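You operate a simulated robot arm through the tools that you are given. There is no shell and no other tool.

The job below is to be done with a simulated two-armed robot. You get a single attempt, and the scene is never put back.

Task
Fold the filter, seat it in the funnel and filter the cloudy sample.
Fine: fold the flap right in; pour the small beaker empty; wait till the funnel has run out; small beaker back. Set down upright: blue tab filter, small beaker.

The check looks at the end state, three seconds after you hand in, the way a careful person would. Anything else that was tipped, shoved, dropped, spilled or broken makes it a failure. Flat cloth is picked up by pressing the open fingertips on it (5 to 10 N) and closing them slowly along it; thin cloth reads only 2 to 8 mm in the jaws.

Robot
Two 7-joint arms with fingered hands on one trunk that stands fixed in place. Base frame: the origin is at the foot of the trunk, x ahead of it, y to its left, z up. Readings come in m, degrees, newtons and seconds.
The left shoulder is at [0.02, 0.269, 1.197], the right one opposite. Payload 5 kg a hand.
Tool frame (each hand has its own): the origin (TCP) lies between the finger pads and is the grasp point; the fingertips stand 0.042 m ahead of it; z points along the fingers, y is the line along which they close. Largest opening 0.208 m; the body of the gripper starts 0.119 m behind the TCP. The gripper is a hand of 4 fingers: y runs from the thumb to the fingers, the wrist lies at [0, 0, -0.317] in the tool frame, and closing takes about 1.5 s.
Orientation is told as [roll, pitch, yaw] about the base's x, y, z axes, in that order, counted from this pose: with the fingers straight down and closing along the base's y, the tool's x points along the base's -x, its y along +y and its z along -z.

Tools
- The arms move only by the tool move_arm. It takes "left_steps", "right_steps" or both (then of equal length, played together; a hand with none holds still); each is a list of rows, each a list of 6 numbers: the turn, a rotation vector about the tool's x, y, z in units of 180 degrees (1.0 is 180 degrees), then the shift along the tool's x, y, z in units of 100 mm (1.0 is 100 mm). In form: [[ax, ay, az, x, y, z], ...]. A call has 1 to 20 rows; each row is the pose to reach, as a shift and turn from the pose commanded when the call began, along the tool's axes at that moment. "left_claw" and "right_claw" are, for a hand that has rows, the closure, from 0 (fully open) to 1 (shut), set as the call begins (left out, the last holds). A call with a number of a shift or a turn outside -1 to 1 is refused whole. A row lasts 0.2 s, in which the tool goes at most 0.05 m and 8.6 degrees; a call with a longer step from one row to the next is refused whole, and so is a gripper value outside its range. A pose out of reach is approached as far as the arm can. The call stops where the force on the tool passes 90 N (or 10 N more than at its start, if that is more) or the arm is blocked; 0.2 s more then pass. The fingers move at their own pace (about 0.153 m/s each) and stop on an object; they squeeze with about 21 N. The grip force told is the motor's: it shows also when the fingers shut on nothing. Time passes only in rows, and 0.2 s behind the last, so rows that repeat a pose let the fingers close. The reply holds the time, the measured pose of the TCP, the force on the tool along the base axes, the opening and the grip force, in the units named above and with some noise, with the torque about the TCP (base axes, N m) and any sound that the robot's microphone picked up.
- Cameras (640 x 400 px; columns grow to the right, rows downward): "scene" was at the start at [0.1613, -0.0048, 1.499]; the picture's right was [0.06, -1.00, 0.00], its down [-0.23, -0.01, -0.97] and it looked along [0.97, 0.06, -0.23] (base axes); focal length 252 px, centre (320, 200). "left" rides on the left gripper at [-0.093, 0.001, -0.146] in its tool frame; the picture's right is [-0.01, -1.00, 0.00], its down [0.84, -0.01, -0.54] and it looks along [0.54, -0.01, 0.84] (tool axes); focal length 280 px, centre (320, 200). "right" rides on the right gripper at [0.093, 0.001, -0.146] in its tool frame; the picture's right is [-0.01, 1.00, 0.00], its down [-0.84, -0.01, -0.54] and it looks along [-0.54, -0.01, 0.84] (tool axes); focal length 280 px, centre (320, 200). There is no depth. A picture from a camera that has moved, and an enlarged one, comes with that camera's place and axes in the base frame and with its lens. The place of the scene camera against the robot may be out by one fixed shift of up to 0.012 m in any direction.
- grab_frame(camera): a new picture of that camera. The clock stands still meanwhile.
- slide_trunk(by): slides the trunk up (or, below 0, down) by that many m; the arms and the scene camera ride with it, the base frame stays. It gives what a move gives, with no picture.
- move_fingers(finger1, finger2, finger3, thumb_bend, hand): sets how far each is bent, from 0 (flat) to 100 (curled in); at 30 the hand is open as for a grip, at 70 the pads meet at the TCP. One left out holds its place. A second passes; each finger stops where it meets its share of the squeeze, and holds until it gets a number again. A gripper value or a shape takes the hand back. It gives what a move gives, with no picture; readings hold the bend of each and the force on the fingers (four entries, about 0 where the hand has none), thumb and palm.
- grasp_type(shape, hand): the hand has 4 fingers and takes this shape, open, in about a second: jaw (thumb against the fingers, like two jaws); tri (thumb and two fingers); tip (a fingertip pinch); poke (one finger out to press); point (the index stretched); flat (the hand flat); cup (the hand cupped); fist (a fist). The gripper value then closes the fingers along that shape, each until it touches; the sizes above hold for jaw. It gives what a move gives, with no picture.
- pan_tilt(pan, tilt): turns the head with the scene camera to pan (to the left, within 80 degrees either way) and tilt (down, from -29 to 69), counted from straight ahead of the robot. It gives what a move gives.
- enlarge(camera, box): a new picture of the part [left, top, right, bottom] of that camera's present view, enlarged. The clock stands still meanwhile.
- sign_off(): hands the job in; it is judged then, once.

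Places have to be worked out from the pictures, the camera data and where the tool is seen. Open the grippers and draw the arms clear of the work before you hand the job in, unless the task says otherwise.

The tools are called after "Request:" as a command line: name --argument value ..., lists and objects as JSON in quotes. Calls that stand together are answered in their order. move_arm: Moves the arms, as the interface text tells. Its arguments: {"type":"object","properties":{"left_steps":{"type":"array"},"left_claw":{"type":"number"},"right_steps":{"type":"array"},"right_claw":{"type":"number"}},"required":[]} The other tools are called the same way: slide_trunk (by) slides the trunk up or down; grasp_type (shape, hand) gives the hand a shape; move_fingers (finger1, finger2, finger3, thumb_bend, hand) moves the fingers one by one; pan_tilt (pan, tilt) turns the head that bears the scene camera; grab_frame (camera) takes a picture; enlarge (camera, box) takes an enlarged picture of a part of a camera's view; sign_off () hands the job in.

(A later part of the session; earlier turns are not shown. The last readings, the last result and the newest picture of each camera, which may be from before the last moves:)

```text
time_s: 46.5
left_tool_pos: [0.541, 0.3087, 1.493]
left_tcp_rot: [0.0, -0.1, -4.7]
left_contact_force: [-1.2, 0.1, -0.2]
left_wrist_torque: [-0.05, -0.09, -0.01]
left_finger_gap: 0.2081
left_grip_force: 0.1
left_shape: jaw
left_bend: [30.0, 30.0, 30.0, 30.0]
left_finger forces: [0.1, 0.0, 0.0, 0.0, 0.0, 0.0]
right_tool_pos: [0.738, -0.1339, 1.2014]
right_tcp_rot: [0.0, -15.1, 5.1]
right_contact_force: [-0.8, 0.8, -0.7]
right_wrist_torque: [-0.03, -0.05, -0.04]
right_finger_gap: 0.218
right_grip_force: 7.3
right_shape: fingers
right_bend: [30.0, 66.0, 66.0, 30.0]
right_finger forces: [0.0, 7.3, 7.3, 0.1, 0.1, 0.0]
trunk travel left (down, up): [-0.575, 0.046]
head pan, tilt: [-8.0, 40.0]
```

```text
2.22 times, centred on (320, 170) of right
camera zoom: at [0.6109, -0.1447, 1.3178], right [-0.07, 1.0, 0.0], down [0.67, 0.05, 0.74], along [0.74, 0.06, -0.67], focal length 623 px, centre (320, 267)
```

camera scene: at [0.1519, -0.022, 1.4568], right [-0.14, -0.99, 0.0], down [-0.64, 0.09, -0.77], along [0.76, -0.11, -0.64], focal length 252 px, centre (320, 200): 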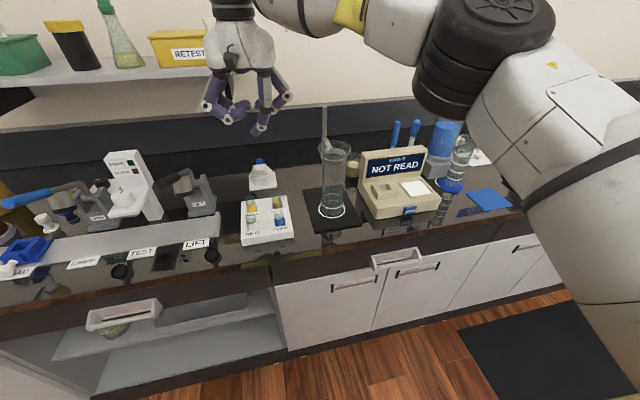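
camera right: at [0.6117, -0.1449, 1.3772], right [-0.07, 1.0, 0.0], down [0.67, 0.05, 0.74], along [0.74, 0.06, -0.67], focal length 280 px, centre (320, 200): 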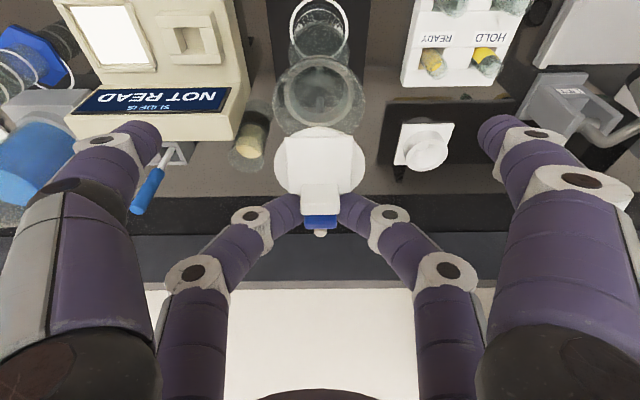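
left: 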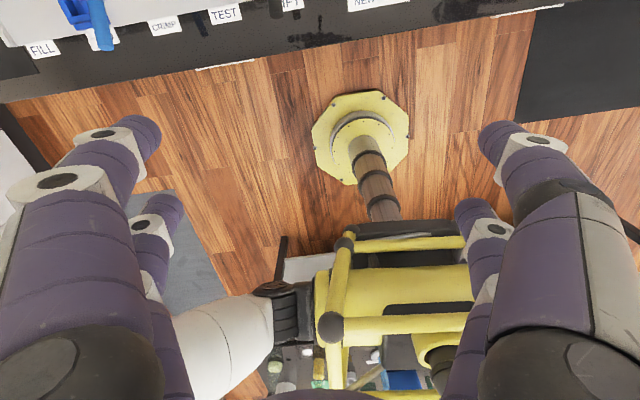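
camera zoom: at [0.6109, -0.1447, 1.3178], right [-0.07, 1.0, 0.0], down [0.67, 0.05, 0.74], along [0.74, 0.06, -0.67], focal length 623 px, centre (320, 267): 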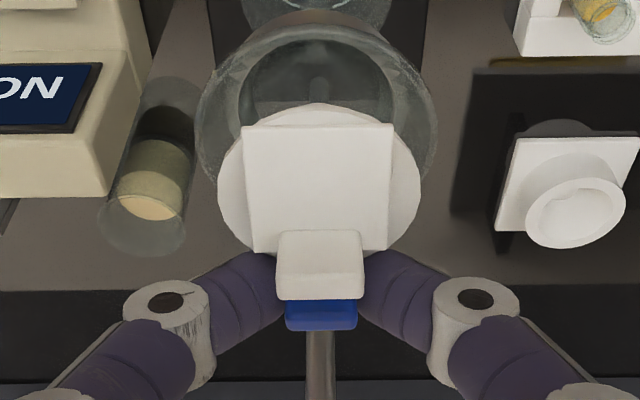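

The cone tip sits centrally over the funnel mouth. I lower a further 40 mm into the funnel, watching the force.

Request:
move_arm --right_steps '[[0, 0, 0, 0.035, 0.0, 0.13], [0, 0, 0, 0.07, 0.0, 0.26], [0, 0, 0, 0.104, 0, 0.386]]'

Request:
enlarge --camera "scene" --box '[290, 90, 370, 170]'

Request:
enlarge --camera "right" --box '[230, 80, 410, 260]'

```text
time_s: 47.3
left_tool_pos: [0.5389, 0.3074, 1.4942]
left_tcp_rot: [0.0, -0.1, -4.7]
left_contact_force: [-0.2, -0.5, 0.2]
left_wrist_torque: [0.0, -0.04, 0.0]
left_finger_gap: 0.2079
left_grip_force: 0.0
left_shape: jaw
left_bend: [30.0, 30.0, 30.0, 30.0]
left_finger forces: [0.1, 0.0, 0.0, 0.1, 0.0, 0.0]
right_tool_pos: [0.7378, -0.1339, 1.1658]
right_tcp_rot: [0.0, -15.3, 5.0]
right_contact_force: [3.2, -1.9, 22.8]
right_wrist_torque: [-0.07, -1.12, -0.06]
right_finger_gap: 0.2181
right_grip_force: 21.0
right_shape: fingers
right_bend: [30.0, 66.0, 65.0, 30.0]
right_finger forces: [0.0, 17.5, 24.1, 0.0, 0.0, 0.1]
trunk travel left (down, up): [-0.575, 0.046]
head pan, tilt: [-8.0, 40.0]
```

```text
5.00 times, centred on (330, 130) of scene
camera zoom: at [0.1508, -0.0219, 1.4574], right [-0.14, -0.99, 0.0], down [-0.64, 0.09, -0.77], along [0.76, -0.11, -0.64], focal length 1257 px, centre (270, 550)
```

zoom: 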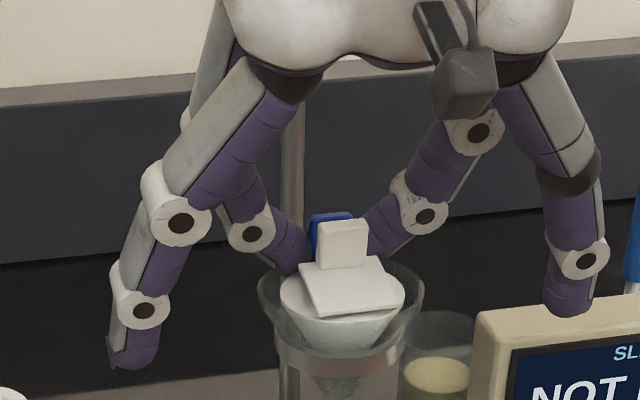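

```text
2.22 times, centred on (320, 170) of right
camera zoom: at [0.6113, -0.1451, 1.2803], right [-0.07, 1.0, 0.01], down [0.67, 0.04, 0.74], along [0.74, 0.06, -0.67], focal length 623 px, centre (320, 267)
```

zoom: 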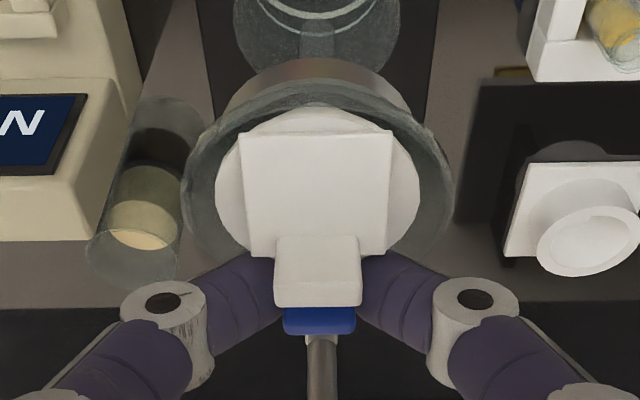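

The filter has met the funnel: its rim is level with the glass rim, with 23 N of contact. I ease up 4 mm to unload, then open the pair slightly so it settles by itself.

Request:
move_arm --right_steps '[[0, 0, 0, 0.086, 0.0, 0.32], [0, 0, 0, 0.086, 0, 0.32]]'

```text
time_s: 47.7
left_tool_pos: [0.5417, 0.308, 1.4929]
left_tcp_rot: [0.0, 0.0, -4.7]
left_contact_force: [3.4, -0.8, -0.9]
left_wrist_torque: [0.05, 0.33, -0.01]
left_finger_gap: 0.2081
left_grip_force: 0.1
left_shape: jaw
left_bend: [30.0, 30.0, 30.0, 30.0]
left_finger forces: [0.0, 0.0, 0.0, 0.1, 0.1, 0.1]
right_tool_pos: [0.7427, -0.1334, 1.1611]
right_tcp_rot: [0.8, -16.8, 4.6]
right_contact_force: [-13.2, -3.7, 40.1]
right_wrist_torque: [0.19, -1.48, -0.05]
right_finger_gap: 0.2183
right_grip_force: 38.4
right_shape: fingers
right_bend: [30.0, 65.0, 65.0, 30.0]
right_finger forces: [0.0, 33.3, 44.3, 0.0, 0.0, 0.0]
trunk travel left (down, up): [-0.575, 0.046]
head pan, tilt: [-8.0, 40.0]
stopped in row 1 (right hand): the force on the tool passed its limit at 112 N (the readings are from after the stop); the commanded pose is now the measured one
```

That was my mistake: the rows counted from the present pose and pushed further down, and the stop tripped at 112 N. I look at the state before anything else.

Request:
enlarge --camera "scene" --box '[290, 90, 370, 170]'

Request:
enlarge --camera "right" --box '[230, 80, 410, 260]'

Request:
grab_frame --camera "scene"

```text
5.00 times, centred on (330, 130) of scene
camera zoom: at [0.1511, -0.0224, 1.457], right [-0.14, -0.99, 0.0], down [-0.64, 0.09, -0.77], along [0.76, -0.11, -0.64], focal length 1257 px, centre (270, 550)
```

zoom: 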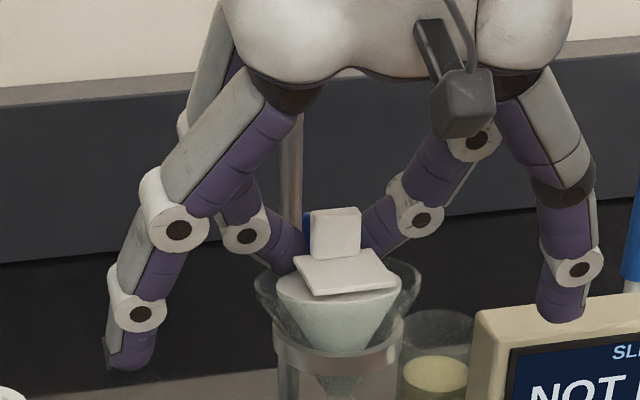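

```text
2.22 times, centred on (320, 170) of right
camera zoom: at [0.6111, -0.1458, 1.2727], right [-0.07, 1.0, 0.02], down [0.65, 0.03, 0.76], along [0.76, 0.06, -0.65], focal length 623 px, centre (320, 267)
```

zoom: 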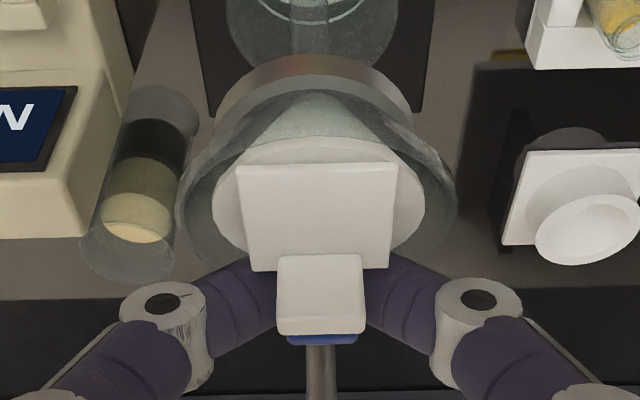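

```text
taken
camera scene: at [0.1511, -0.0224, 1.457], right [-0.14, -0.99, 0.0], down [-0.64, 0.09, -0.77], along [0.76, -0.11, -0.64], focal length 252 px, centre (320, 200)
```

scene: 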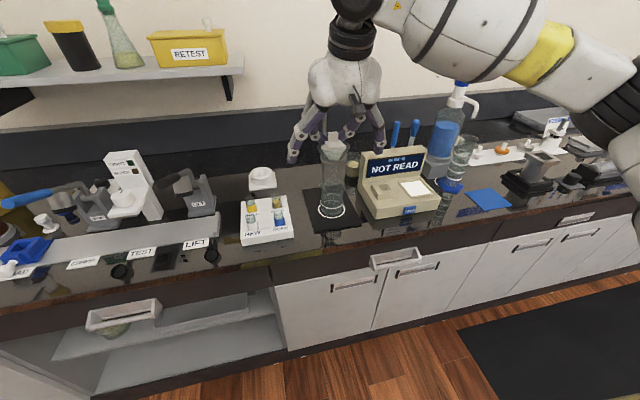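

The filter tilted back a little in the grip, but the funnel is still in its ring. I ease up in small steps until the load is gone.

Request:
move_arm --right_steps '[[0, 0, 0, -0.009, 0.0, -0.029], [0, 0, 0, -0.017, 0.0, -0.057]]'

Request:
enlarge --camera "scene" --box '[290, 90, 370, 170]'

```text
time_s: 48.3
left_tool_pos: [0.54, 0.3089, 1.4937]
left_tcp_rot: [0.0, -0.1, -4.8]
left_contact_force: [-0.7, -0.2, 0.0]
left_wrist_torque: [0.0, -0.05, 0.01]
left_finger_gap: 0.2079
left_grip_force: 0.2
left_shape: jaw
left_bend: [30.0, 30.0, 30.0, 30.0]
left_finger forces: [0.0, 0.0, 0.0, 0.0, 0.0, 0.0]
right_tool_pos: [0.7416, -0.1331, 1.1618]
right_tcp_rot: [0.5, -16.5, 4.7]
right_contact_force: [-1.5, -1.9, 26.1]
right_wrist_torque: [-0.06, -0.96, -0.12]
right_finger_gap: 0.2182
right_grip_force: 31.5
right_shape: fingers
right_bend: [30.0, 65.0, 65.0, 30.0]
right_finger forces: [0.0, 26.1, 37.4, 0.1, 0.0, 0.0]
trunk travel left (down, up): [-0.575, 0.046]
head pan, tilt: [-8.0, 40.0]
```

```text
5.00 times, centred on (330, 130) of scene
camera zoom: at [0.1506, -0.0217, 1.4569], right [-0.14, -0.99, 0.0], down [-0.64, 0.09, -0.77], along [0.76, -0.11, -0.64], focal length 1257 px, centre (270, 550)
```

zoom: 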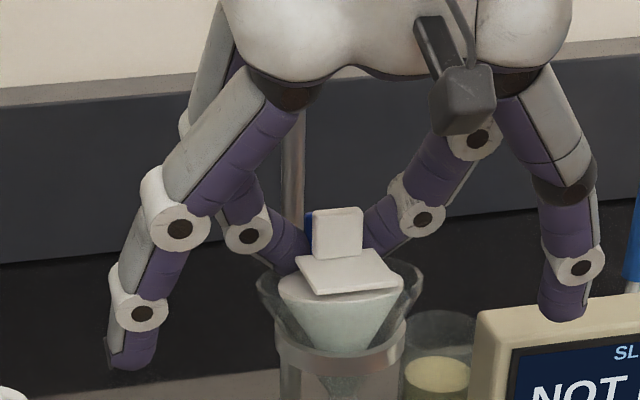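

The load is dropping (26 N). I ease up some more.

Request:
move_arm --right_steps '[[0, 0, 0, -0.012, 0.0, -0.038], [0, 0, 0, -0.024, 0.0, -0.076]]'

Request:
enlarge --camera "scene" --box '[290, 90, 370, 170]'

```text
time_s: 48.9
left_tool_pos: [0.5424, 0.3075, 1.4941]
left_tcp_rot: [0.0, -0.1, -4.8]
left_contact_force: [-0.4, 0.2, 0.6]
left_wrist_torque: [0.02, 0.01, 0.01]
left_finger_gap: 0.2078
left_grip_force: 0.1
left_shape: jaw
left_bend: [30.0, 30.0, 30.0, 30.0]
left_finger forces: [0.1, 0.0, 0.0, 0.0, 0.1, 0.0]
right_tool_pos: [0.7416, -0.134, 1.1679]
right_tcp_rot: [0.4, -16.3, 4.7]
right_contact_force: [-0.8, -0.6, 0.9]
right_wrist_torque: [-0.02, 0.04, -0.01]
right_finger_gap: 0.2185
right_grip_force: 6.9
right_shape: fingers
right_bend: [30.0, 66.0, 66.0, 30.0]
right_finger forces: [0.0, 7.2, 7.3, 0.0, 0.0, 0.0]
trunk travel left (down, up): [-0.575, 0.046]
head pan, tilt: [-8.0, 40.0]
```

```text
5.00 times, centred on (330, 130) of scene
camera zoom: at [0.1523, -0.022, 1.4566], right [-0.14, -0.99, 0.0], down [-0.64, 0.09, -0.77], along [0.76, -0.11, -0.64], focal length 1257 px, centre (270, 550)
```

zoom: 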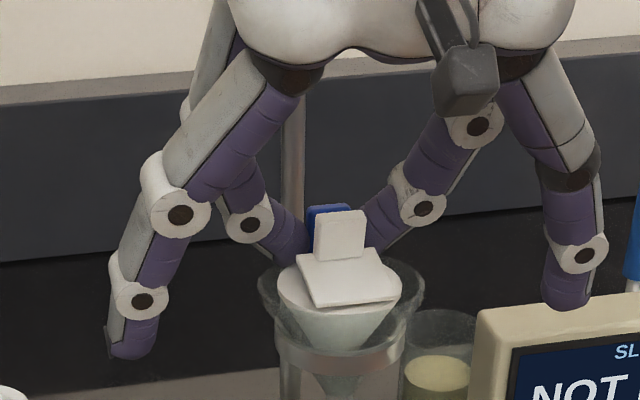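

The load is gone and the filter stands nearly upright in the funnel. I open the outer pair a little to release it.

Request:
move_fingers --hand "right" --finger2 62 --finger3 62

Request:
enlarge --camera "scene" --box '[290, 90, 370, 170]'

Request:
enlarge --camera "right" --box '[230, 80, 410, 260]'

```text
time_s: 49.9
left_tool_pos: [0.5417, 0.3082, 1.4934]
left_tcp_rot: [0.0, -0.1, -4.7]
left_contact_force: [0.6, 0.7, -0.9]
left_wrist_torque: [-0.01, -0.02, -0.03]
left_finger_gap: 0.2078
left_grip_force: 0.2
left_shape: jaw
left_bend: [30.0, 30.0, 30.0, 30.0]
left_finger forces: [0.0, 0.0, 0.0, 0.0, 0.0, 0.1]
right_tool_pos: [0.7409, -0.1346, 1.1693]
right_tcp_rot: [0.6, -16.5, 4.7]
right_contact_force: [-2.3, -1.1, 4.2]
right_wrist_torque: [-0.01, -0.06, 0.0]
right_finger_gap: 0.2184
right_grip_force: 2.5
right_shape: fingers
right_bend: [30.0, 63.0, 63.0, 30.0]
right_finger forces: [0.1, 2.3, 2.9, 0.0, 0.1, 0.0]
trunk travel left (down, up): [-0.575, 0.046]
head pan, tilt: [-8.0, 40.0]
```

```text
5.00 times, centred on (330, 130) of scene
camera zoom: at [0.1518, -0.0219, 1.4569], right [-0.14, -0.99, 0.0], down [-0.64, 0.09, -0.77], along [0.76, -0.11, -0.64], focal length 1257 px, centre (270, 550)
```

zoom: 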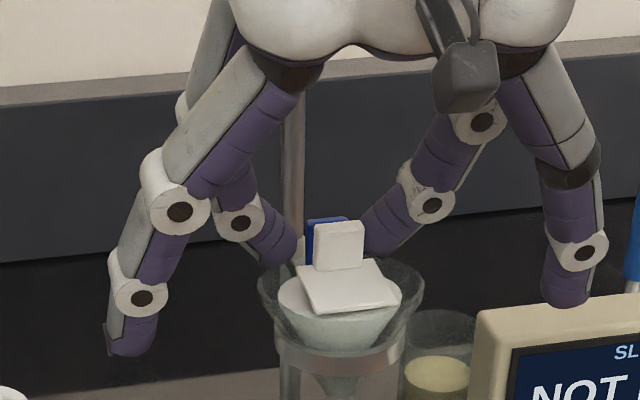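

```text
2.22 times, centred on (320, 170) of right
camera zoom: at [0.6125, -0.1456, 1.2817], right [-0.07, 1.0, 0.01], down [0.65, 0.04, 0.76], along [0.75, 0.06, -0.66], focal length 623 px, centre (320, 267)
```

zoom: 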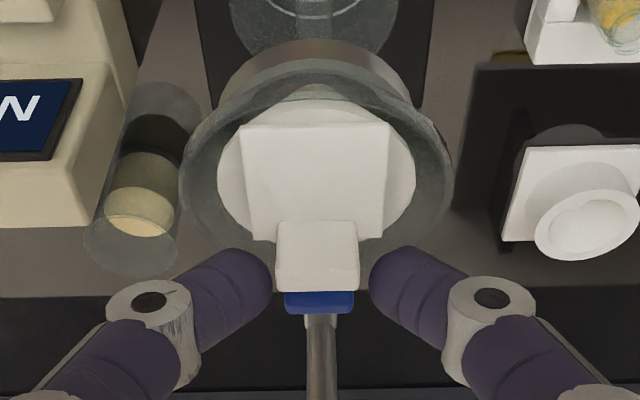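

The filter has dropped deeper and sits free in the funnel. The opened fingers lightly touch the glass rim, so I lift straight up gently.

Request:
move_arm --right_steps '[[0, 0, 0, -0.029, 0.0, -0.096], [0, 0, 0, -0.058, 0.0, -0.192], [0, 0, 0, -0.115, 0.0, -0.384]]'

Request:
enlarge --camera "scene" --box '[290, 90, 370, 170]'

Request:
enlarge --camera "right" --box '[230, 60, 410, 240]'

```text
time_s: 50.7
left_tool_pos: [0.5409, 0.3091, 1.4939]
left_tcp_rot: [-0.2, -0.2, -4.6]
left_contact_force: [-0.7, 0.0, -0.2]
left_wrist_torque: [-0.03, -0.12, 0.03]
left_finger_gap: 0.2078
left_grip_force: 0.0
left_shape: jaw
left_bend: [30.0, 30.0, 30.0, 30.0]
left_finger forces: [0.1, 0.1, 0.0, 0.1, 0.1, 0.0]
right_tool_pos: [0.7422, -0.1337, 1.2099]
right_tcp_rot: [0.6, -16.5, 4.6]
right_contact_force: [-1.6, 0.9, 0.1]
right_wrist_torque: [-0.04, -0.04, -0.02]
right_finger_gap: 0.2183
right_grip_force: 0.1
right_shape: fingers
right_bend: [30.0, 62.0, 62.0, 30.0]
right_finger forces: [0.0, 0.0, 0.1, 0.0, 0.0, 0.0]
trunk travel left (down, up): [-0.575, 0.046]
head pan, tilt: [-8.0, 40.0]
```

```text
5.00 times, centred on (330, 130) of scene
camera zoom: at [0.1516, -0.0216, 1.4569], right [-0.14, -0.99, 0.0], down [-0.64, 0.09, -0.77], along [0.76, -0.11, -0.64], focal length 1257 px, centre (270, 550)
```

zoom: 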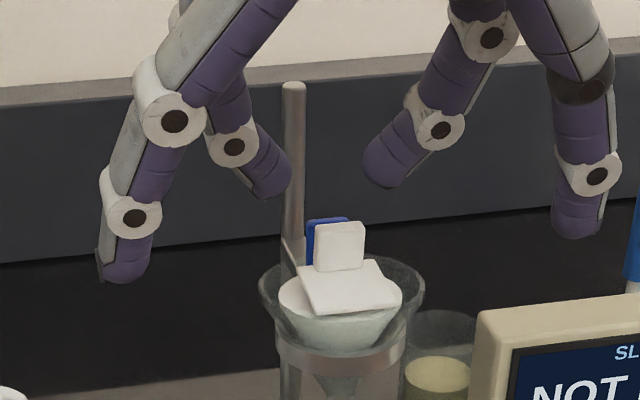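

```text
2.22 times, centred on (320, 150) of right
camera zoom: at [0.6125, -0.1447, 1.3225], right [-0.07, 1.0, 0.01], down [0.65, 0.04, 0.76], along [0.75, 0.06, -0.66], focal length 623 px, centre (320, 311)
```

zoom: 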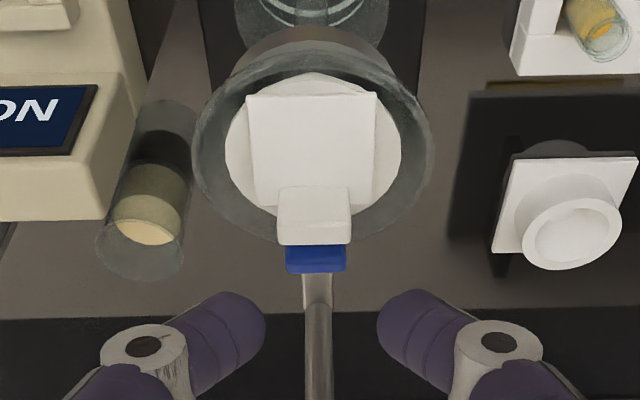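

The filter sits upright and centred in the funnel. To be sure that it is fully seated I will tap it down gently with the poke finger at its centre, as I did on the stand. First I rise and change shape.

Request:
move_arm --right_steps '[[0, 0, 0, -0.1, 0.0, -0.3], [0, -0.019, 0, -0.1, 0.0, -0.6]]'

Request:
grasp_type --shape "poke" --hand "right"

Request:
grab_frame --camera "right"

Request:
enlarge --camera "scene" --box '[270, 60, 390, 180]'

```text
time_s: 51.3
left_tool_pos: [0.5395, 0.3079, 1.4944]
left_tcp_rot: [0.0, 0.0, -4.7]
left_contact_force: [-0.5, -0.8, 0.1]
left_wrist_torque: [0.07, -0.04, -0.02]
left_finger_gap: 0.2079
left_grip_force: 0.1
left_shape: jaw
left_bend: [30.0, 30.0, 30.0, 30.0]
left_finger forces: [0.0, 0.1, 0.0, 0.0, 0.1, 0.0]
right_tool_pos: [0.7363, -0.1341, 1.268]
right_tcp_rot: [0.7, -19.9, 4.7]
right_contact_force: [-0.3, 0.5, 0.3]
right_wrist_torque: [0.06, -0.06, 0.02]
right_finger_gap: 0.2183
right_grip_force: 0.0
right_shape: fingers
right_bend: [30.0, 62.0, 62.0, 30.0]
right_finger forces: [0.0, 0.0, 0.1, 0.0, 0.1, 0.0]
trunk travel left (down, up): [-0.575, 0.046]
head pan, tilt: [-8.0, 40.0]
```

```text
time_s: 52.2
left_tool_pos: [0.5419, 0.3094, 1.493]
left_tcp_rot: [0.0, -0.1, -4.7]
left_contact_force: [-0.4, 0.6, -0.6]
left_wrist_torque: [0.01, -0.01, -0.01]
left_finger_gap: 0.2081
left_grip_force: 0.1
left_shape: jaw
left_bend: [30.0, 30.0, 30.0, 30.0]
left_finger forces: [0.0, 0.0, 0.0, 0.0, 0.0, 0.0]
right_tool_pos: [0.7363, -0.1347, 1.2671]
right_tcp_rot: [0.6, -19.8, 4.6]
right_contact_force: [0.5, 0.3, 0.2]
right_wrist_torque: [0.02, 0.02, -0.03]
right_finger_gap: 0.0
right_grip_force: 0.1
right_shape: poke
right_bend: [100.0, 100.0, 100.0, 33.0]
right_finger forces: [0.0, 0.0, 0.0, 0.1, 0.0, 0.0]
trunk travel left (down, up): [-0.575, 0.046]
head pan, tilt: [-8.0, 40.0]
```

```text
taken
camera right: at [0.6005, -0.1465, 1.3729], right [-0.07, 1.0, 0.01], down [0.61, 0.03, 0.79], along [0.79, 0.07, -0.61], focal length 280 px, centre (320, 200)
```

right: 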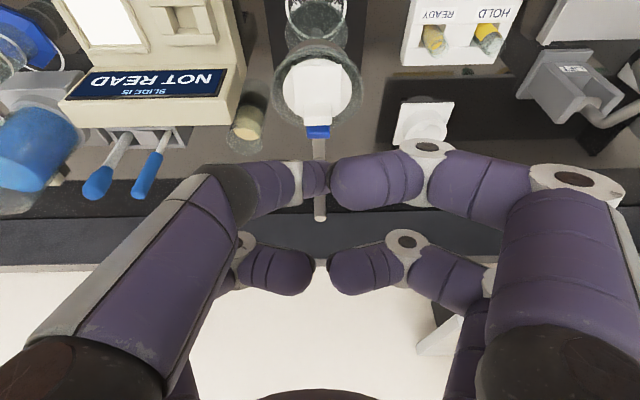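

```text
3.33 times, centred on (330, 120) of scene
camera zoom: at [0.1523, -0.022, 1.4568], right [-0.14, -0.99, 0.0], down [-0.64, 0.09, -0.77], along [0.76, -0.11, -0.64], focal length 838 px, centre (287, 467)
```

zoom: 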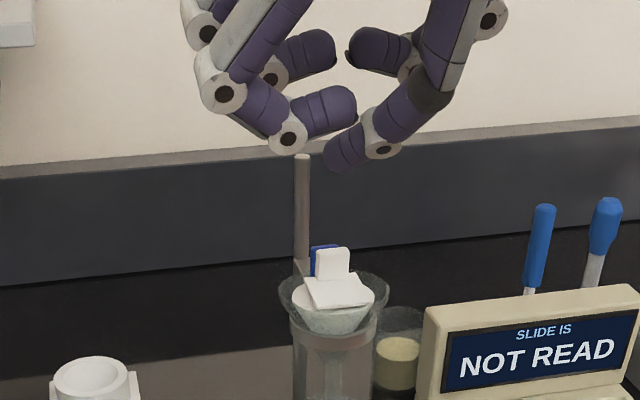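

I lower the poke fingertip to just above the filter's centre.

Request:
move_arm --right_steps '[[0, 0, 0, 0.15, -0.01, 0.2], [0, 0, 0, 0.25, -0.01, 0.44], [0, 0, 0, 0.383, -0.01, 0.68]]'

Request:
enlarge --camera "scene" --box '[290, 90, 370, 170]'

Request:
enlarge --camera "right" --box '[250, 80, 410, 240]'

```text
time_s: 53.0
left_tool_pos: [0.5426, 0.3081, 1.4926]
left_tcp_rot: [0.0, -0.1, -4.7]
left_contact_force: [0.7, -0.5, 0.0]
left_wrist_torque: [0.04, 0.07, -0.02]
left_finger_gap: 0.2079
left_grip_force: 0.0
left_shape: jaw
left_bend: [30.0, 30.0, 30.0, 30.0]
left_finger forces: [0.0, 0.0, 0.1, 0.0, 0.0, 0.0]
right_tool_pos: [0.7244, -0.1349, 1.1897]
right_tcp_rot: [0.7, -19.9, 4.7]
right_contact_force: [-0.9, -0.8, 0.8]
right_wrist_torque: [0.04, 0.04, 0.05]
right_finger_gap: 0.0002
right_grip_force: 0.1
right_shape: poke
right_bend: [100.0, 100.0, 100.0, 33.0]
right_finger forces: [0.0, 0.0, 0.0, 0.1, 0.0, 0.0]
trunk travel left (down, up): [-0.575, 0.046]
head pan, tilt: [-8.0, 40.0]
```

```text
5.00 times, centred on (330, 130) of scene
camera zoom: at [0.1528, -0.0225, 1.4567], right [-0.14, -0.99, 0.0], down [-0.64, 0.09, -0.77], along [0.76, -0.11, -0.64], focal length 1257 px, centre (270, 550)
```

zoom: 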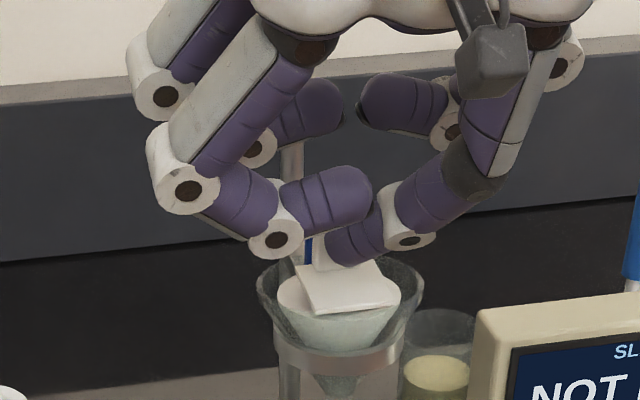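

```text
2.50 times, centred on (330, 160) of right
camera zoom: at [0.5891, -0.1474, 1.2958], right [-0.07, 1.0, 0.02], down [0.61, 0.03, 0.79], along [0.79, 0.07, -0.61], focal length 701 px, centre (295, 300)
```

zoom: 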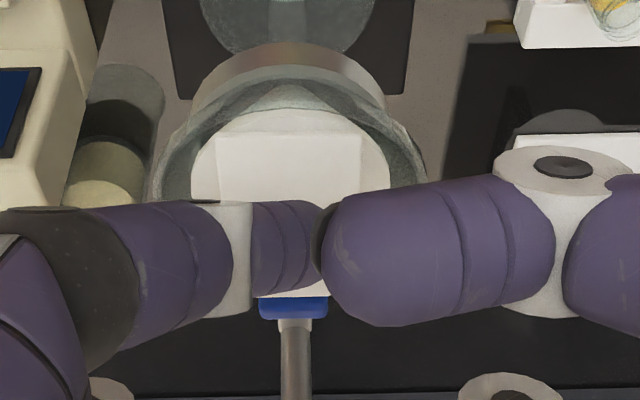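

The fingertip is just above the flap. I step down 8 mm in small rows.

Request:
move_arm --right_steps '[[0, 0, 0, 0.014, -0.02, 0.038], [0, 0, 0, 0.027, -0.04, 0.075]]'

Request:
move_arm --right_steps '[[0, 0, 0, 0.01, 0, 0.028]]'

Request:
enlarge --camera "scene" --box '[290, 90, 370, 170]'

```text
time_s: 53.6
left_tool_pos: [0.5425, 0.3082, 1.4938]
left_tcp_rot: [0.0, 0.0, -4.7]
left_contact_force: [-0.2, 0.2, 0.1]
left_wrist_torque: [-0.04, -0.04, -0.01]
left_finger_gap: 0.2078
left_grip_force: 0.0
left_shape: jaw
left_bend: [30.0, 30.0, 30.0, 30.0]
left_finger forces: [0.0, 0.1, 0.1, 0.0, 0.0, 0.0]
right_tool_pos: [0.7233, -0.1389, 1.1835]
right_tcp_rot: [0.6, -19.9, 4.8]
right_contact_force: [0.1, -0.2, 0.9]
right_wrist_torque: [-0.02, -0.01, 0.0]
right_finger_gap: 0.0002
right_grip_force: 0.1
right_shape: poke
right_bend: [100.0, 100.0, 100.0, 33.0]
right_finger forces: [0.0, 0.1, 0.1, 0.0, 0.0, 0.0]
trunk travel left (down, up): [-0.575, 0.046]
head pan, tilt: [-8.0, 40.0]
```

```text
time_s: 54.0
left_tool_pos: [0.5423, 0.3086, 1.4938]
left_tcp_rot: [0.0, 0.1, -4.6]
left_contact_force: [-0.7, 0.3, 0.2]
left_wrist_torque: [0.02, 0.02, -0.03]
left_finger_gap: 0.2079
left_grip_force: 0.1
left_shape: jaw
left_bend: [30.0, 30.0, 30.0, 30.0]
left_finger forces: [0.0, 0.1, 0.0, 0.1, 0.0, 0.1]
right_tool_pos: [0.7231, -0.1402, 1.1811]
right_tcp_rot: [0.5, -20.0, 4.7]
right_contact_force: [0.5, -0.3, 0.5]
right_wrist_torque: [0.0, 0.04, 0.03]
right_finger_gap: 0.0002
right_grip_force: 0.1
right_shape: poke
right_bend: [100.0, 100.0, 100.0, 33.0]
right_finger forces: [0.0, 0.1, 0.0, 0.0, 0.0, 0.0]
trunk travel left (down, up): [-0.575, 0.046]
head pan, tilt: [-8.0, 40.0]
```

```text
5.00 times, centred on (330, 130) of scene
camera zoom: at [0.1523, -0.0221, 1.4568], right [-0.14, -0.99, 0.0], down [-0.64, 0.09, -0.77], along [0.76, -0.11, -0.64], focal length 1257 px, centre (270, 550)
```

zoom: 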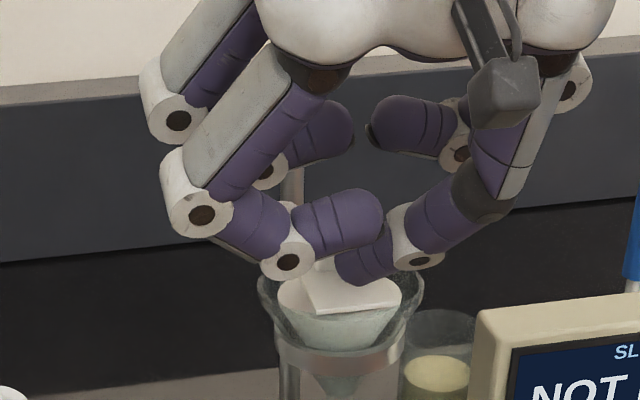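

Not yet in contact. I go on in 4 mm steps.

Request:
move_arm --right_steps '[[0, 0, 0, 0.014, 0, 0.038]]'

Request:
move_arm --right_steps '[[0, 0, 0, 0.014, 0, 0.038]]'

Request:
enlarge --camera "scene" --box '[290, 90, 370, 170]'

```text
time_s: 54.4
left_tool_pos: [0.5417, 0.3075, 1.4934]
left_tcp_rot: [0.0, 0.0, -4.7]
left_contact_force: [-0.9, 1.0, 0.2]
left_wrist_torque: [0.0, 0.0, 0.0]
left_finger_gap: 0.208
left_grip_force: 0.1
left_shape: jaw
left_bend: [30.0, 30.0, 30.0, 30.0]
left_finger forces: [0.0, 0.0, 0.1, 0.1, 0.0, 0.0]
right_tool_pos: [0.7228, -0.1402, 1.1765]
right_tcp_rot: [0.5, -19.9, 4.6]
right_contact_force: [1.2, -0.1, 0.1]
right_wrist_torque: [0.02, -0.01, 0.01]
right_finger_gap: 0.0
right_grip_force: 0.0
right_shape: poke
right_bend: [100.0, 100.0, 100.0, 33.0]
right_finger forces: [0.0, 0.0, 0.0, 0.1, 0.1, 0.0]
trunk travel left (down, up): [-0.575, 0.046]
head pan, tilt: [-8.0, 40.0]
```

```text
time_s: 54.8
left_tool_pos: [0.5407, 0.3086, 1.4945]
left_tcp_rot: [0.0, 0.0, -4.7]
left_contact_force: [0.9, 0.3, -0.2]
left_wrist_torque: [0.06, -0.01, 0.0]
left_finger_gap: 0.2079
left_grip_force: 0.1
left_shape: jaw
left_bend: [30.0, 30.0, 30.0, 30.0]
left_finger forces: [0.0, 0.1, 0.0, 0.1, 0.1, 0.0]
right_tool_pos: [0.7217, -0.1412, 1.175]
right_tcp_rot: [0.7, -20.0, 4.7]
right_contact_force: [-2.7, -1.0, 14.4]
right_wrist_torque: [-0.01, -0.14, -0.04]
right_finger_gap: 0.0
right_grip_force: 0.1
right_shape: poke
right_bend: [100.0, 100.0, 100.0, 33.0]
right_finger forces: [0.0, 0.0, 0.0, 0.0, 14.8, 0.0]
trunk travel left (down, up): [-0.575, 0.046]
head pan, tilt: [-8.0, 40.0]
```

```text
5.00 times, centred on (330, 130) of scene
camera zoom: at [0.1513, -0.0221, 1.4571], right [-0.14, -0.99, 0.0], down [-0.64, 0.09, -0.77], along [0.76, -0.11, -0.64], focal length 1257 px, centre (270, 550)
```

zoom: 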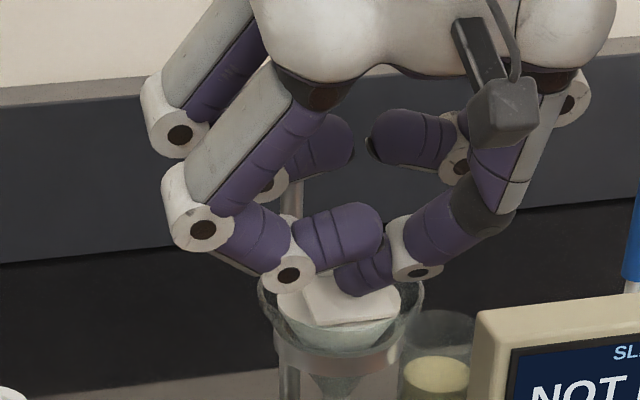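

The fingertip presses the filter with 15 N and nothing yields, so it is seated, its rim about 11 mm below the glass rim. I lift away and open the hand.

Request:
move_arm --right_steps '[[0, 0, 0, -0.1, 0, -0.3], [0, 0, 0, -0.2, 0, -0.6], [0, 0, 0, -0.2, 0, -0.9]]'

Request:
grasp_type --shape "jaw" --hand "right"

Request:
enlarge --camera "scene" --box '[290, 90, 390, 190]'

Request:
grab_frame --camera "right"

Request:
enlarge --camera "right" --box '[200, 0, 400, 180]'

```text
time_s: 55.6
left_tool_pos: [0.5408, 0.3081, 1.4946]
left_tcp_rot: [0.0, -0.1, -4.6]
left_contact_force: [-1.1, -0.1, 1.4]
left_wrist_torque: [-0.02, -0.22, 0.0]
left_finger_gap: 0.2078
left_grip_force: 0.1
left_shape: jaw
left_bend: [30.0, 30.0, 30.0, 30.0]
left_finger forces: [0.0, 0.0, 0.0, 0.0, 0.0, 0.0]
right_tool_pos: [0.7095, -0.1435, 1.2681]
right_tcp_rot: [0.5, -19.9, 4.7]
right_contact_force: [-1.1, -0.1, -0.2]
right_wrist_torque: [-0.05, -0.07, -0.03]
right_finger_gap: 0.0002
right_grip_force: 0.1
right_shape: poke
right_bend: [100.0, 100.0, 100.0, 33.0]
right_finger forces: [0.0, 0.1, 0.1, 0.0, 0.0, 0.0]
trunk travel left (down, up): [-0.575, 0.046]
head pan, tilt: [-8.0, 40.0]
```

```text
time_s: 56.5
left_tool_pos: [0.542, 0.3084, 1.4941]
left_tcp_rot: [-0.1, 0.0, -4.7]
left_contact_force: [0.4, 0.4, 0.5]
left_wrist_torque: [0.0, -0.03, 0.0]
left_finger_gap: 0.2081
left_grip_force: 0.1
left_shape: jaw
left_bend: [30.0, 30.0, 30.0, 30.0]
left_finger forces: [0.1, 0.1, 0.0, 0.1, 0.0, 0.0]
right_tool_pos: [0.7105, -0.1421, 1.2677]
right_tcp_rot: [0.5, -19.8, 4.7]
right_contact_force: [0.0, -0.6, 0.0]
right_wrist_torque: [-0.01, 0.01, -0.04]
right_finger_gap: 0.2078
right_grip_force: 0.0
right_shape: jaw
right_bend: [30.0, 30.0, 30.0, 30.0]
right_finger forces: [0.1, 0.1, 0.1, 0.0, 0.1, 0.1]
trunk travel left (down, up): [-0.575, 0.046]
head pan, tilt: [-8.0, 40.0]
```

```text
4.00 times, centred on (340, 140) of scene
camera zoom: at [0.152, -0.022, 1.4568], right [-0.14, -0.99, 0.0], down [-0.64, 0.09, -0.77], along [0.76, -0.11, -0.64], focal length 1006 px, centre (240, 440)
```

zoom: 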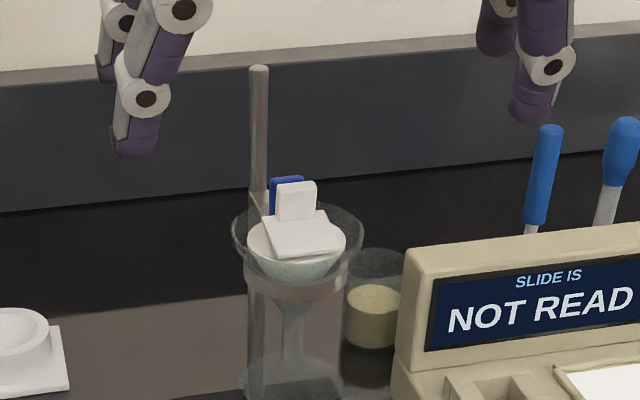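

```text
taken
camera right: at [0.5749, -0.1549, 1.3717], right [-0.07, 1.0, 0.01], down [0.61, 0.03, 0.79], along [0.79, 0.07, -0.61], focal length 280 px, centre (320, 200)
```

right: 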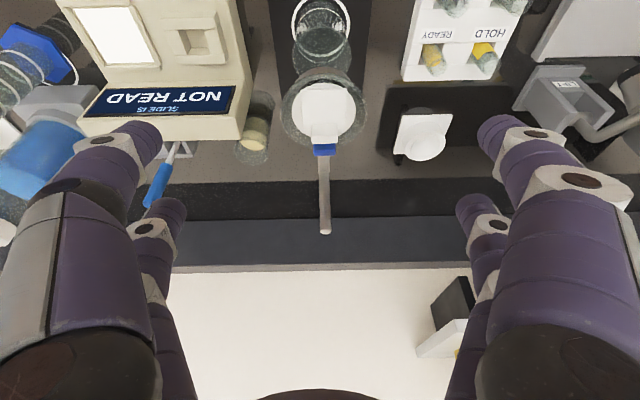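

```text
2.22 times, centred on (300, 90) of right
camera zoom: at [0.5749, -0.1549, 1.3717], right [-0.07, 1.0, 0.01], down [0.61, 0.03, 0.79], along [0.79, 0.07, -0.61], focal length 623 px, centre (364, 444)
```

zoom: 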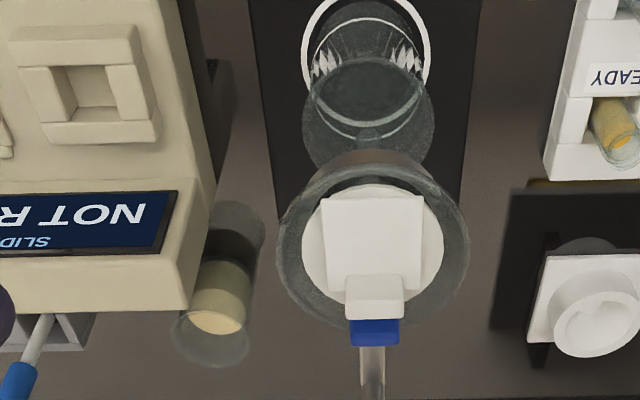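

The filter rests centred in the funnel. Now for the small beaker behind the instrument: I enlarge it in both cameras.

Request:
enlarge --camera "right" --box '[215, 70, 295, 180]'

Request:
enlarge --camera "scene" --box '[335, 140, 375, 190]'

```text
3.64 times, centred on (255, 125) of right
camera zoom: at [0.5749, -0.1549, 1.3717], right [-0.07, 1.0, 0.01], down [0.61, 0.03, 0.79], along [0.79, 0.07, -0.61], focal length 1020 px, centre (556, 473)
```

zoom: 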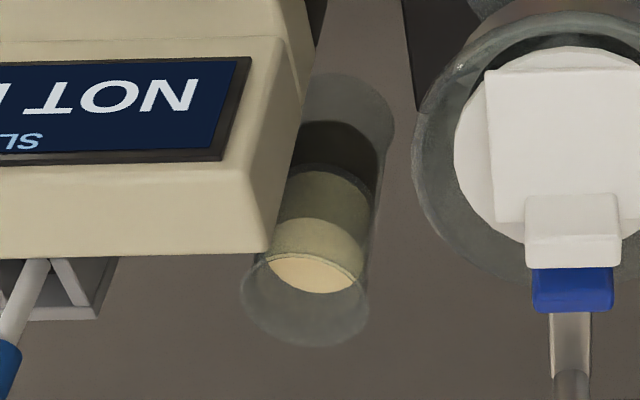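

```text
8.00 times, centred on (355, 165) of scene
camera zoom: at [0.152, -0.022, 1.4568], right [-0.14, -0.99, 0.0], down [-0.64, 0.09, -0.77], along [0.76, -0.11, -0.64], focal length 2012 px, centre (40, 480)
```

zoom: 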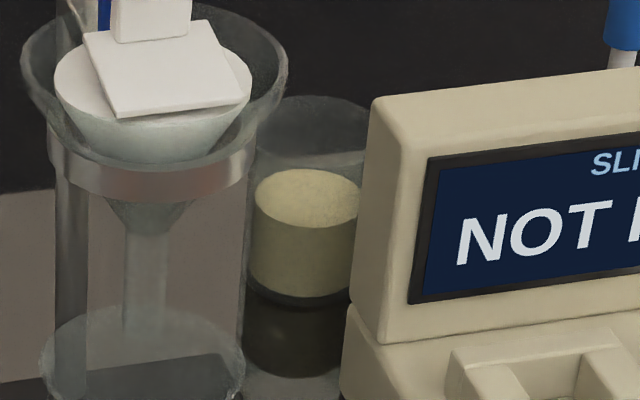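

I judge the small beaker to be near (0.95, −0.257), about 0.066 m wide and 0.09 m tall. I half close the jaw and move the hand over there at a safe height to measure it better.

Request:
move_arm --right_steps '[[0, 0, 0, -0.07, -0.3, 0.02], [0, 0, 0, -0.14, -0.6, 0.05], [0, 0, 0, -0.208, -0.971, 0.075]]' --right_claw 0.5

Request:
move_arm --right_steps '[[0, 0.02, 0.009, -0.3, -0.07, 0.15], [0, 0.04, 0.018, -0.6, -0.14, 0.3], [0, 0.054, 0.026, -0.86, -0.212, 0.522]]'

Request:
grab_frame --camera "right"

Request:
grab_frame --camera "scene"

```text
time_s: 57.3
left_tool_pos: [0.5417, 0.3052, 1.4938]
left_tcp_rot: [0.1, 0.0, -4.7]
left_contact_force: [0.2, -2.6, -0.1]
left_wrist_torque: [0.28, -0.04, -0.02]
left_finger_gap: 0.2077
left_grip_force: 0.0
left_shape: jaw
left_bend: [30.0, 30.0, 30.0, 30.0]
left_finger forces: [0.1, 0.0, 0.0, 0.1, 0.0, 0.1]
right_tool_pos: [0.7417, -0.237, 1.2654]
right_tcp_rot: [0.6, -19.9, 4.6]
right_contact_force: [0.7, -1.5, -0.9]
right_wrist_torque: [0.12, -0.01, 0.07]
right_finger_gap: 0.1043
right_grip_force: 0.0
right_shape: jaw
right_bend: [73.0, 73.0, 73.0, 70.0]
right_finger forces: [0.0, 0.1, 0.0, 0.0, 0.0, 0.0]
trunk travel left (down, up): [-0.575, 0.046]
head pan, tilt: [-8.0, 40.0]
```

```text
time_s: 58.1
left_tool_pos: [0.5454, 0.3087, 1.4912]
left_tcp_rot: [0.0, 0.1, -4.7]
left_contact_force: [1.2, -1.0, -0.9]
left_wrist_torque: [0.03, 0.26, -0.01]
left_finger_gap: 0.2079
left_grip_force: 0.0
left_shape: jaw
left_bend: [30.0, 30.0, 30.0, 30.0]
left_finger forces: [0.0, 0.1, 0.0, 0.0, 0.0, 0.0]
right_tool_pos: [0.8429, -0.2499, 1.2424]
right_tcp_rot: [1.7, -9.9, 0.0]
right_contact_force: [1.4, -0.7, 0.2]
right_wrist_torque: [0.1, 0.14, 0.04]
right_finger_gap: 0.1043
right_grip_force: 0.0
right_shape: jaw
right_bend: [73.0, 73.0, 73.0, 70.0]
right_finger forces: [0.0, 0.0, 0.0, 0.0, 0.1, 0.1]
trunk travel left (down, up): [-0.575, 0.046]
head pan, tilt: [-8.0, 40.0]
```

```text
taken
camera right: at [0.7267, -0.2549, 1.3679], right [0.01, 1.0, 0.03], down [0.74, -0.03, 0.67], along [0.68, 0.02, -0.74], focal length 280 px, centre (320, 200)
```

right: 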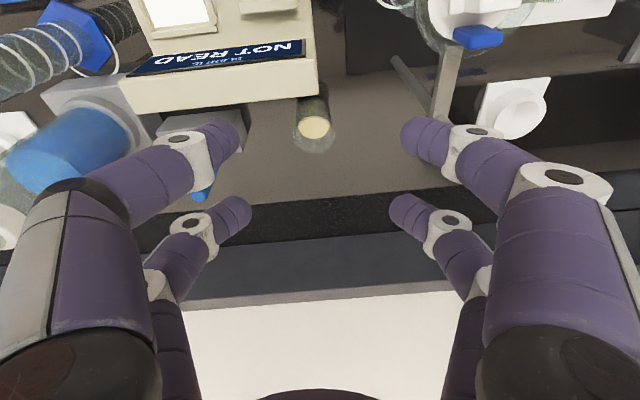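

```text
taken
camera scene: at [0.154, -0.0222, 1.4564], right [-0.14, -0.99, 0.0], down [-0.64, 0.09, -0.76], along [0.76, -0.11, -0.64], focal length 252 px, centre (320, 200)
```

scene: 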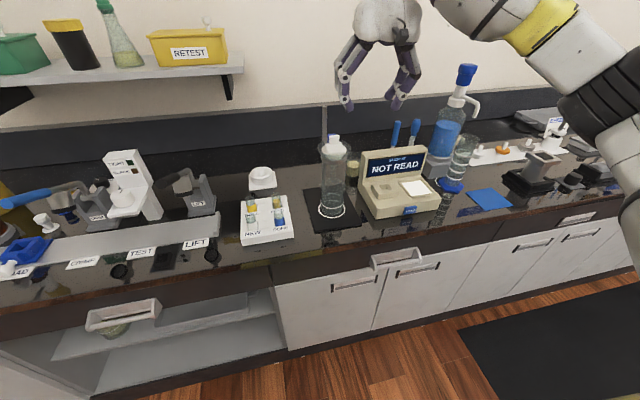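

I see the beaker clearly now and enlarge it.

Request:
enlarge --camera "right" --box '[265, 75, 375, 185]'

```text
3.64 times, centred on (320, 130) of right
camera zoom: at [0.7267, -0.2549, 1.3679], right [0.01, 1.0, 0.03], down [0.74, -0.03, 0.67], along [0.68, 0.02, -0.74], focal length 1020 px, centre (320, 454)
```

zoom: 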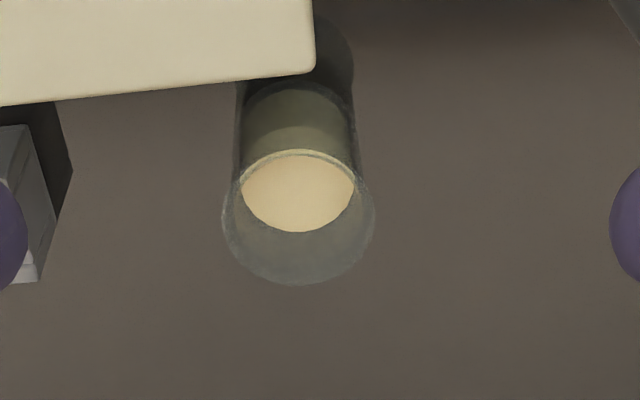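

The beaker's rim centre comes to (0.947, −0.255, 0.979), 0.065 m wide, about 70% full. The pens stand near y≈−0.39, so I narrow the jaw to about 0.08 m and move above the beaker, levelling the small roll error.

Request:
move_arm --right_steps '[[0.005, 0.005, 0, -0.35, 0.0, 0.15], [0.009, 0.01, 0, -0.7, -0.01, 0.3], [0.0094, 0.011, 0, -0.9, -0.02, 0.45], [0.0094, 0.011, 0, -0.9, -0.02, 0.45]]' --right_claw 0.62

Request:
grab_frame --camera "right"

Request:
enlarge --camera "scene" --box '[320, 60, 440, 200]'

```text
time_s: 59.1
left_tool_pos: [0.5408, 0.3084, 1.4946]
left_tcp_rot: [0.0, -0.1, -4.7]
left_contact_force: [-1.2, -0.5, 0.8]
left_wrist_torque: [0.05, -0.15, -0.01]
left_finger_gap: 0.2079
left_grip_force: 0.1
left_shape: jaw
left_bend: [30.0, 30.0, 30.0, 30.0]
left_finger forces: [0.1, 0.0, 0.1, 0.0, 0.0, 0.0]
right_tool_pos: [0.9371, -0.2511, 1.2159]
right_tcp_rot: [0.1, -8.2, 0.1]
right_contact_force: [-0.2, -0.2, -0.9]
right_wrist_torque: [0.04, -0.1, -0.01]
right_finger_gap: 0.0794
right_grip_force: 0.1
right_shape: jaw
right_bend: [73.0, 73.0, 73.0, 70.0]
right_finger forces: [0.0, 0.0, 0.0, 0.0, 0.1, 0.0]
trunk travel left (down, up): [-0.575, 0.046]
head pan, tilt: [-8.0, 40.0]
```

```text
taken
camera right: at [0.8249, -0.2513, 1.3465], right [0.01, 1.0, 0.0], down [0.76, -0.01, 0.65], along [0.65, -0.01, -0.76], focal length 280 px, centre (320, 200)
```

right: 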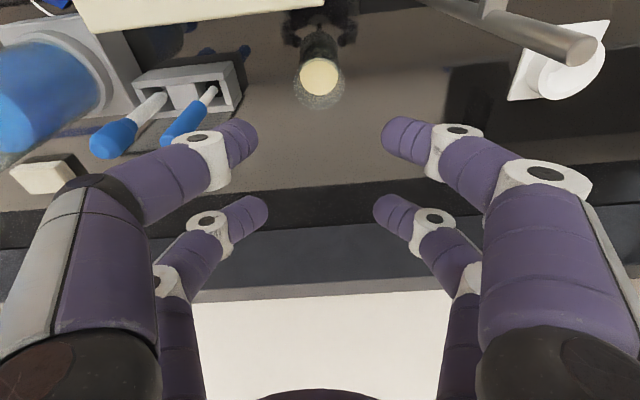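

```text
2.86 times, centred on (380, 130) of scene
camera zoom: at [0.151, -0.0223, 1.457], right [-0.14, -0.99, 0.0], down [-0.64, 0.09, -0.77], along [0.76, -0.11, -0.64], focal length 718 px, centre (149, 400)
```

zoom: 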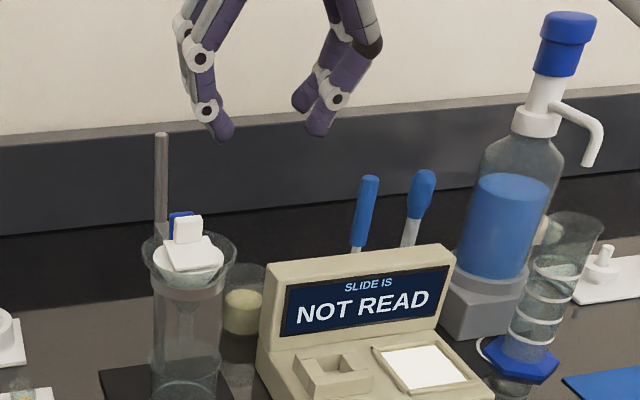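

I enlarge the beaker from this position to refine its coordinates and check the pens.

Request:
enlarge --camera "right" --box '[270, 20, 370, 120]'

Request:
enlarge --camera "right" --box '[80, 20, 280, 180]'

```text
4.00 times, centred on (320, 70) of right
camera zoom: at [0.8249, -0.2513, 1.3465], right [0.01, 1.0, 0.0], down [0.76, -0.01, 0.65], along [0.65, -0.01, -0.76], focal length 1122 px, centre (320, 720)
```

zoom: 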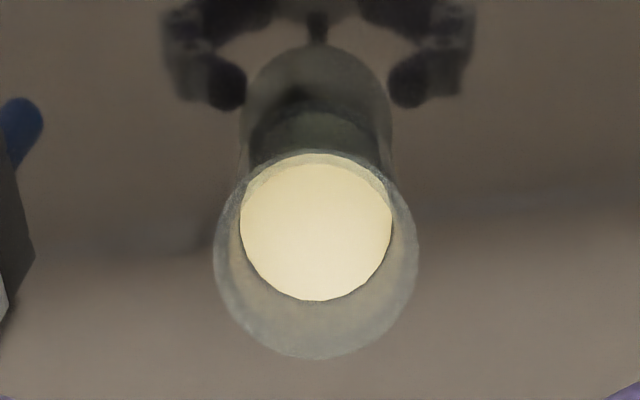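

```text
2.50 times, centred on (180, 100) of right
camera zoom: at [0.8249, -0.2513, 1.3465], right [0.01, 1.0, 0.0], down [0.76, -0.01, 0.65], along [0.65, -0.01, -0.76], focal length 701 px, centre (670, 450)
```

zoom: 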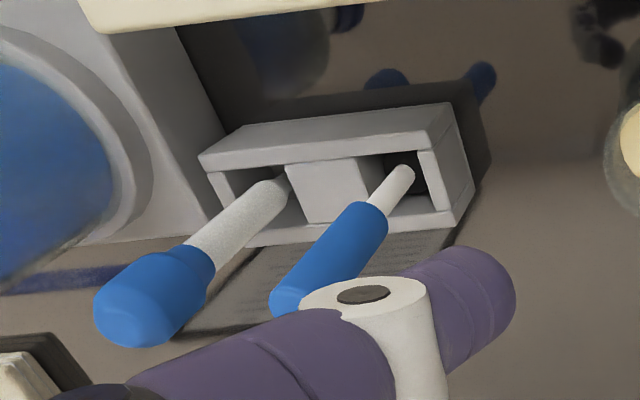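

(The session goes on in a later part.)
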